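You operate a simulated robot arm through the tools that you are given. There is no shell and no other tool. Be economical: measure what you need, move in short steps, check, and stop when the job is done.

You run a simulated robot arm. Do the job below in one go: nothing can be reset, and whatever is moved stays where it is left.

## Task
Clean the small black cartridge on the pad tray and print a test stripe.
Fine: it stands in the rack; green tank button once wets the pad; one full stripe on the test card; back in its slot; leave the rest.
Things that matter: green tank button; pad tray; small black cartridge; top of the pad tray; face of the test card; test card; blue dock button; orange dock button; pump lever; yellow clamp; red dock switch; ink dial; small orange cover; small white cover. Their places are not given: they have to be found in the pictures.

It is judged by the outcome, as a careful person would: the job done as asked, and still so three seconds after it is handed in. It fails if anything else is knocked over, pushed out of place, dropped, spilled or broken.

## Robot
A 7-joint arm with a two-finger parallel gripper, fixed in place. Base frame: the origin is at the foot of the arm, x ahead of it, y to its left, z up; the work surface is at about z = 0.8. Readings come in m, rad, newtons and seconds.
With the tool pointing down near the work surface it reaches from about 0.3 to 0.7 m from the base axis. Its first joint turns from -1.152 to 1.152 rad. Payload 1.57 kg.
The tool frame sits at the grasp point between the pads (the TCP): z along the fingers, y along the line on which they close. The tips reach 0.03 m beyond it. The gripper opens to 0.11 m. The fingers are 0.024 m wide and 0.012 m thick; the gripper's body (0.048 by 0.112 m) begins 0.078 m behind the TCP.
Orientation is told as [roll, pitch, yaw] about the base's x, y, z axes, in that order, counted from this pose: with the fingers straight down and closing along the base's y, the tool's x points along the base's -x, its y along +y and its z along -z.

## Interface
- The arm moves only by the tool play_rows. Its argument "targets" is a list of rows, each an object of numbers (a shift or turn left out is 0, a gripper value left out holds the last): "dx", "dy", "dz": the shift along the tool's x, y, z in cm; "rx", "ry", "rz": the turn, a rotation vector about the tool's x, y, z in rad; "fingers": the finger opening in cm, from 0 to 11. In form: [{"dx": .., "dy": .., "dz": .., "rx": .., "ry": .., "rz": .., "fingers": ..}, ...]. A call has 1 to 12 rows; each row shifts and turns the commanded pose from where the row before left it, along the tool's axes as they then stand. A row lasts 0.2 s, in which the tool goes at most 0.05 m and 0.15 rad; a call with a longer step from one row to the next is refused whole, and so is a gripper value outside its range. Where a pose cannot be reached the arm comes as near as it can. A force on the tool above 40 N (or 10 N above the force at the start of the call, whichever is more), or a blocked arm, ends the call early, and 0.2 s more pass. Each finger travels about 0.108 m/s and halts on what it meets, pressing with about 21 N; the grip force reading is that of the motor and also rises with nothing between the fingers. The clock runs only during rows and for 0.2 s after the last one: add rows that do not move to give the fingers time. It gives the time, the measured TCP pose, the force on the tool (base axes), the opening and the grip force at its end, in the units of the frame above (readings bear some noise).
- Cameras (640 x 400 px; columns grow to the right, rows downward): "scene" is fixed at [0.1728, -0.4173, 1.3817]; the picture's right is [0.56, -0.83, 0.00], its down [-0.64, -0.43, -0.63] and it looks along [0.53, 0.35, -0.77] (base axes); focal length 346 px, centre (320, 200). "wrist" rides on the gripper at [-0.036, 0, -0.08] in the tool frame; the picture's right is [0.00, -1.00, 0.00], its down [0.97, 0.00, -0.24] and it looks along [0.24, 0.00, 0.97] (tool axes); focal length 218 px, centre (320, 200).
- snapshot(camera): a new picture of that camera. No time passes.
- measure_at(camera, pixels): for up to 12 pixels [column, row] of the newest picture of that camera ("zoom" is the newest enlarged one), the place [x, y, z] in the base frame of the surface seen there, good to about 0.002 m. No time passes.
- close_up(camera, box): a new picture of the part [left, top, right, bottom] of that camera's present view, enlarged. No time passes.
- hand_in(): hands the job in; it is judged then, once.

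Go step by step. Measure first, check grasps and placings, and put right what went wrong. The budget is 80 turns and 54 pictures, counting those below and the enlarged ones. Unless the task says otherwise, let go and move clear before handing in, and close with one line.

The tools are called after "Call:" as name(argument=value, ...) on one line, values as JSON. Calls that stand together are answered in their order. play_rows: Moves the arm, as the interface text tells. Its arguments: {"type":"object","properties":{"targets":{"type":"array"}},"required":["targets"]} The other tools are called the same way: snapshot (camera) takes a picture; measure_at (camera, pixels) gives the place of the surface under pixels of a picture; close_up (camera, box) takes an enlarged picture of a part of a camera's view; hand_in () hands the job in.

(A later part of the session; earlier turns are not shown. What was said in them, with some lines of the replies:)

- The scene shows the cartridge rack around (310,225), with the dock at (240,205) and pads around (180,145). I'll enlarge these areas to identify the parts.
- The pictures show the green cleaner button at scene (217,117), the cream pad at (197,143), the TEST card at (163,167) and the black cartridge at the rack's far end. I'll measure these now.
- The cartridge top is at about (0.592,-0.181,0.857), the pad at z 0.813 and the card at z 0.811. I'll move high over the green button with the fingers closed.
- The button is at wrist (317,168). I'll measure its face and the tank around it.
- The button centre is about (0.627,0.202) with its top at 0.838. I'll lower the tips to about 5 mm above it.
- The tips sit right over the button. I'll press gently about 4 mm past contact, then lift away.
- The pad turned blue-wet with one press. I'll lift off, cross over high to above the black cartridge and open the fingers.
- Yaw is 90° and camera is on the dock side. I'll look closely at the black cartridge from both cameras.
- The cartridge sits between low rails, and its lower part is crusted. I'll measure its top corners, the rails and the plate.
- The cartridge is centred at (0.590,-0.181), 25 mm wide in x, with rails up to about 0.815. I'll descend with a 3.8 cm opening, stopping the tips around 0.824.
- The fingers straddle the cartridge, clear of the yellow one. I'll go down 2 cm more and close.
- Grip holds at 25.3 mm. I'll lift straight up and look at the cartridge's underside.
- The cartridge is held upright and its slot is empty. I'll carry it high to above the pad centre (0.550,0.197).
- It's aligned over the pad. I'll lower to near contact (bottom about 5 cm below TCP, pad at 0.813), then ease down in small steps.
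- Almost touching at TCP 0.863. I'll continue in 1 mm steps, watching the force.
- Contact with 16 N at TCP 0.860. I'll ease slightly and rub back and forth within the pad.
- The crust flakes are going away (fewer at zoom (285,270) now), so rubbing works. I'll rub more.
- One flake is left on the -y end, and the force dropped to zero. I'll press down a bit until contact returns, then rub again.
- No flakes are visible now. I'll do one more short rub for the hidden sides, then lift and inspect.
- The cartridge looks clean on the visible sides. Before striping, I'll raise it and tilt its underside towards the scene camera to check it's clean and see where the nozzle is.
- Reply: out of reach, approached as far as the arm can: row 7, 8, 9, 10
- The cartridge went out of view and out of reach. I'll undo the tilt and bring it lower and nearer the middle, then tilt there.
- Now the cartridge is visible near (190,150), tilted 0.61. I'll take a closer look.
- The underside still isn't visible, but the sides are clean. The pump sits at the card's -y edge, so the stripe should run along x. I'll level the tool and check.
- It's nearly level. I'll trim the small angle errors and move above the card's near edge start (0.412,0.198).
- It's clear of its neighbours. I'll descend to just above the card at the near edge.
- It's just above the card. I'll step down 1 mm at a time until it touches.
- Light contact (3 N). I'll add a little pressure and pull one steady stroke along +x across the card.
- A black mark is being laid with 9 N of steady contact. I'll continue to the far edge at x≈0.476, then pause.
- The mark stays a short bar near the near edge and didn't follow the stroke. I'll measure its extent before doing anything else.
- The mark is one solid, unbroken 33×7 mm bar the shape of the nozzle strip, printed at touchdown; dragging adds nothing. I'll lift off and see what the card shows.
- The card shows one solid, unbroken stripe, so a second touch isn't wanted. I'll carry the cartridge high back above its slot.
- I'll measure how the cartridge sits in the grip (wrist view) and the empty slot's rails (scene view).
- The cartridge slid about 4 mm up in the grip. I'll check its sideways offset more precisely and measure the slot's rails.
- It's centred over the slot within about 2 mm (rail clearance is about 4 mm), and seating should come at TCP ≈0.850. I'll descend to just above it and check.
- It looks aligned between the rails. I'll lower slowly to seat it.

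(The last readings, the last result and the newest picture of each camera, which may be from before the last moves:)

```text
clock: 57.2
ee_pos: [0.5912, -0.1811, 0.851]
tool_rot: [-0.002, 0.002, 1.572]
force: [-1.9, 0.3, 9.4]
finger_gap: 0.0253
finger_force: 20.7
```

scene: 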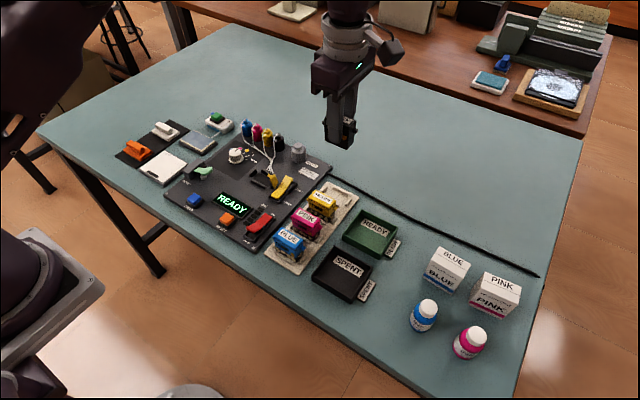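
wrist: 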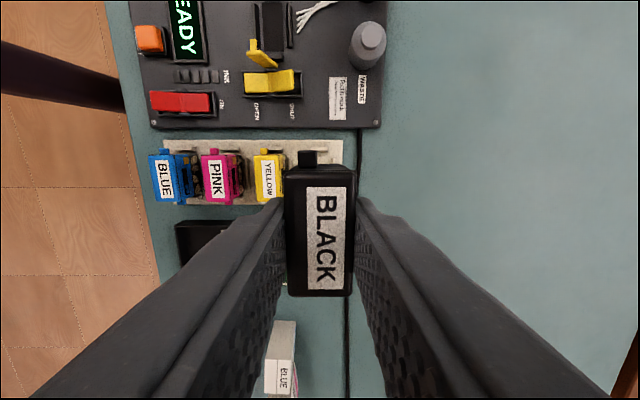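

It's seated, with 9 N at the expected height. I'll open slightly and rise.

Call:
play_rows(targets=[{"dz": -0.05, "fingers": 3.8}, {}, {}, {"dz": -1}, {"dz": -2}, {"dz": -4}, {"dz": -4}, {"dz": -4}, {}])

Call:
close_up(camera="scene", box=[290, 150, 370, 220])

Call:
snapshot(camera="scene")

Call:
close_up(camera="wrist", box=[240, 130, 360, 210])

```text
clock: 59.2
ee_pos: [0.5898, -0.1818, 1.0012]
tool_rot: [0.001, 0.001, 1.57]
force: [-0.4, -0.4, 0.3]
finger_gap: 0.0378
finger_force: 0.0
```

```text
5.71 times, centred on (330, 185) of scene
```

zoom: 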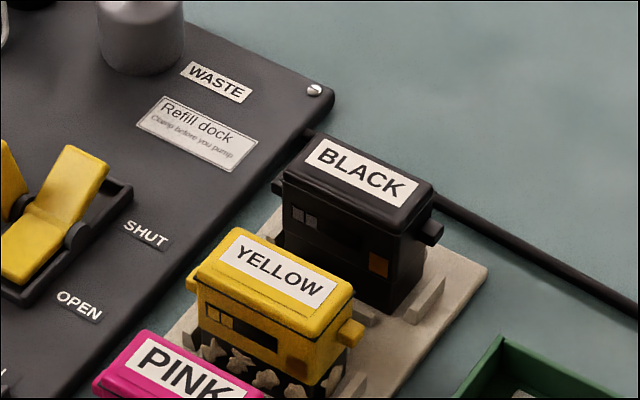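

```text
11 pictures are left
```

scene: 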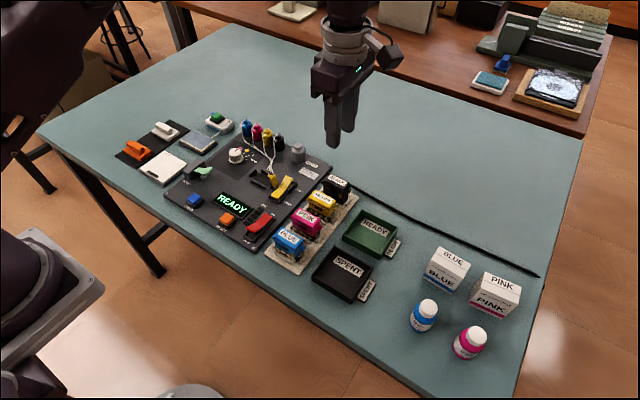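

```text
5.00 times, centred on (300, 170) of wrist
```

zoom: 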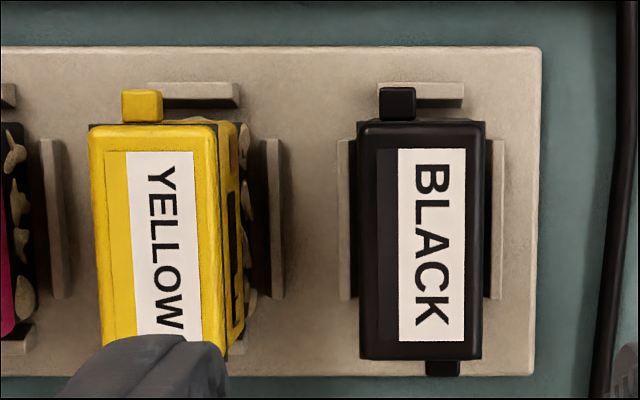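

The black cartridge is back upright and clean in its slot. The pad was wetted once, the card has one solid stripe, and nothing else has moved. I'm handing in.

Call:
hand_in()

```text
The job is handed in.
```

I handed the job in with the small black cartridge rubbed on the wetted pad and back upright in its slot, and one solid stripe on the test card. The cartridge's visible sides came out clean, but I couldn't see its underside. The stripe is a 33×7 mm bar printed where the cartridge first touched near the card's edge; dragging it across the card added nothing, so I took that bar as the full stripe.
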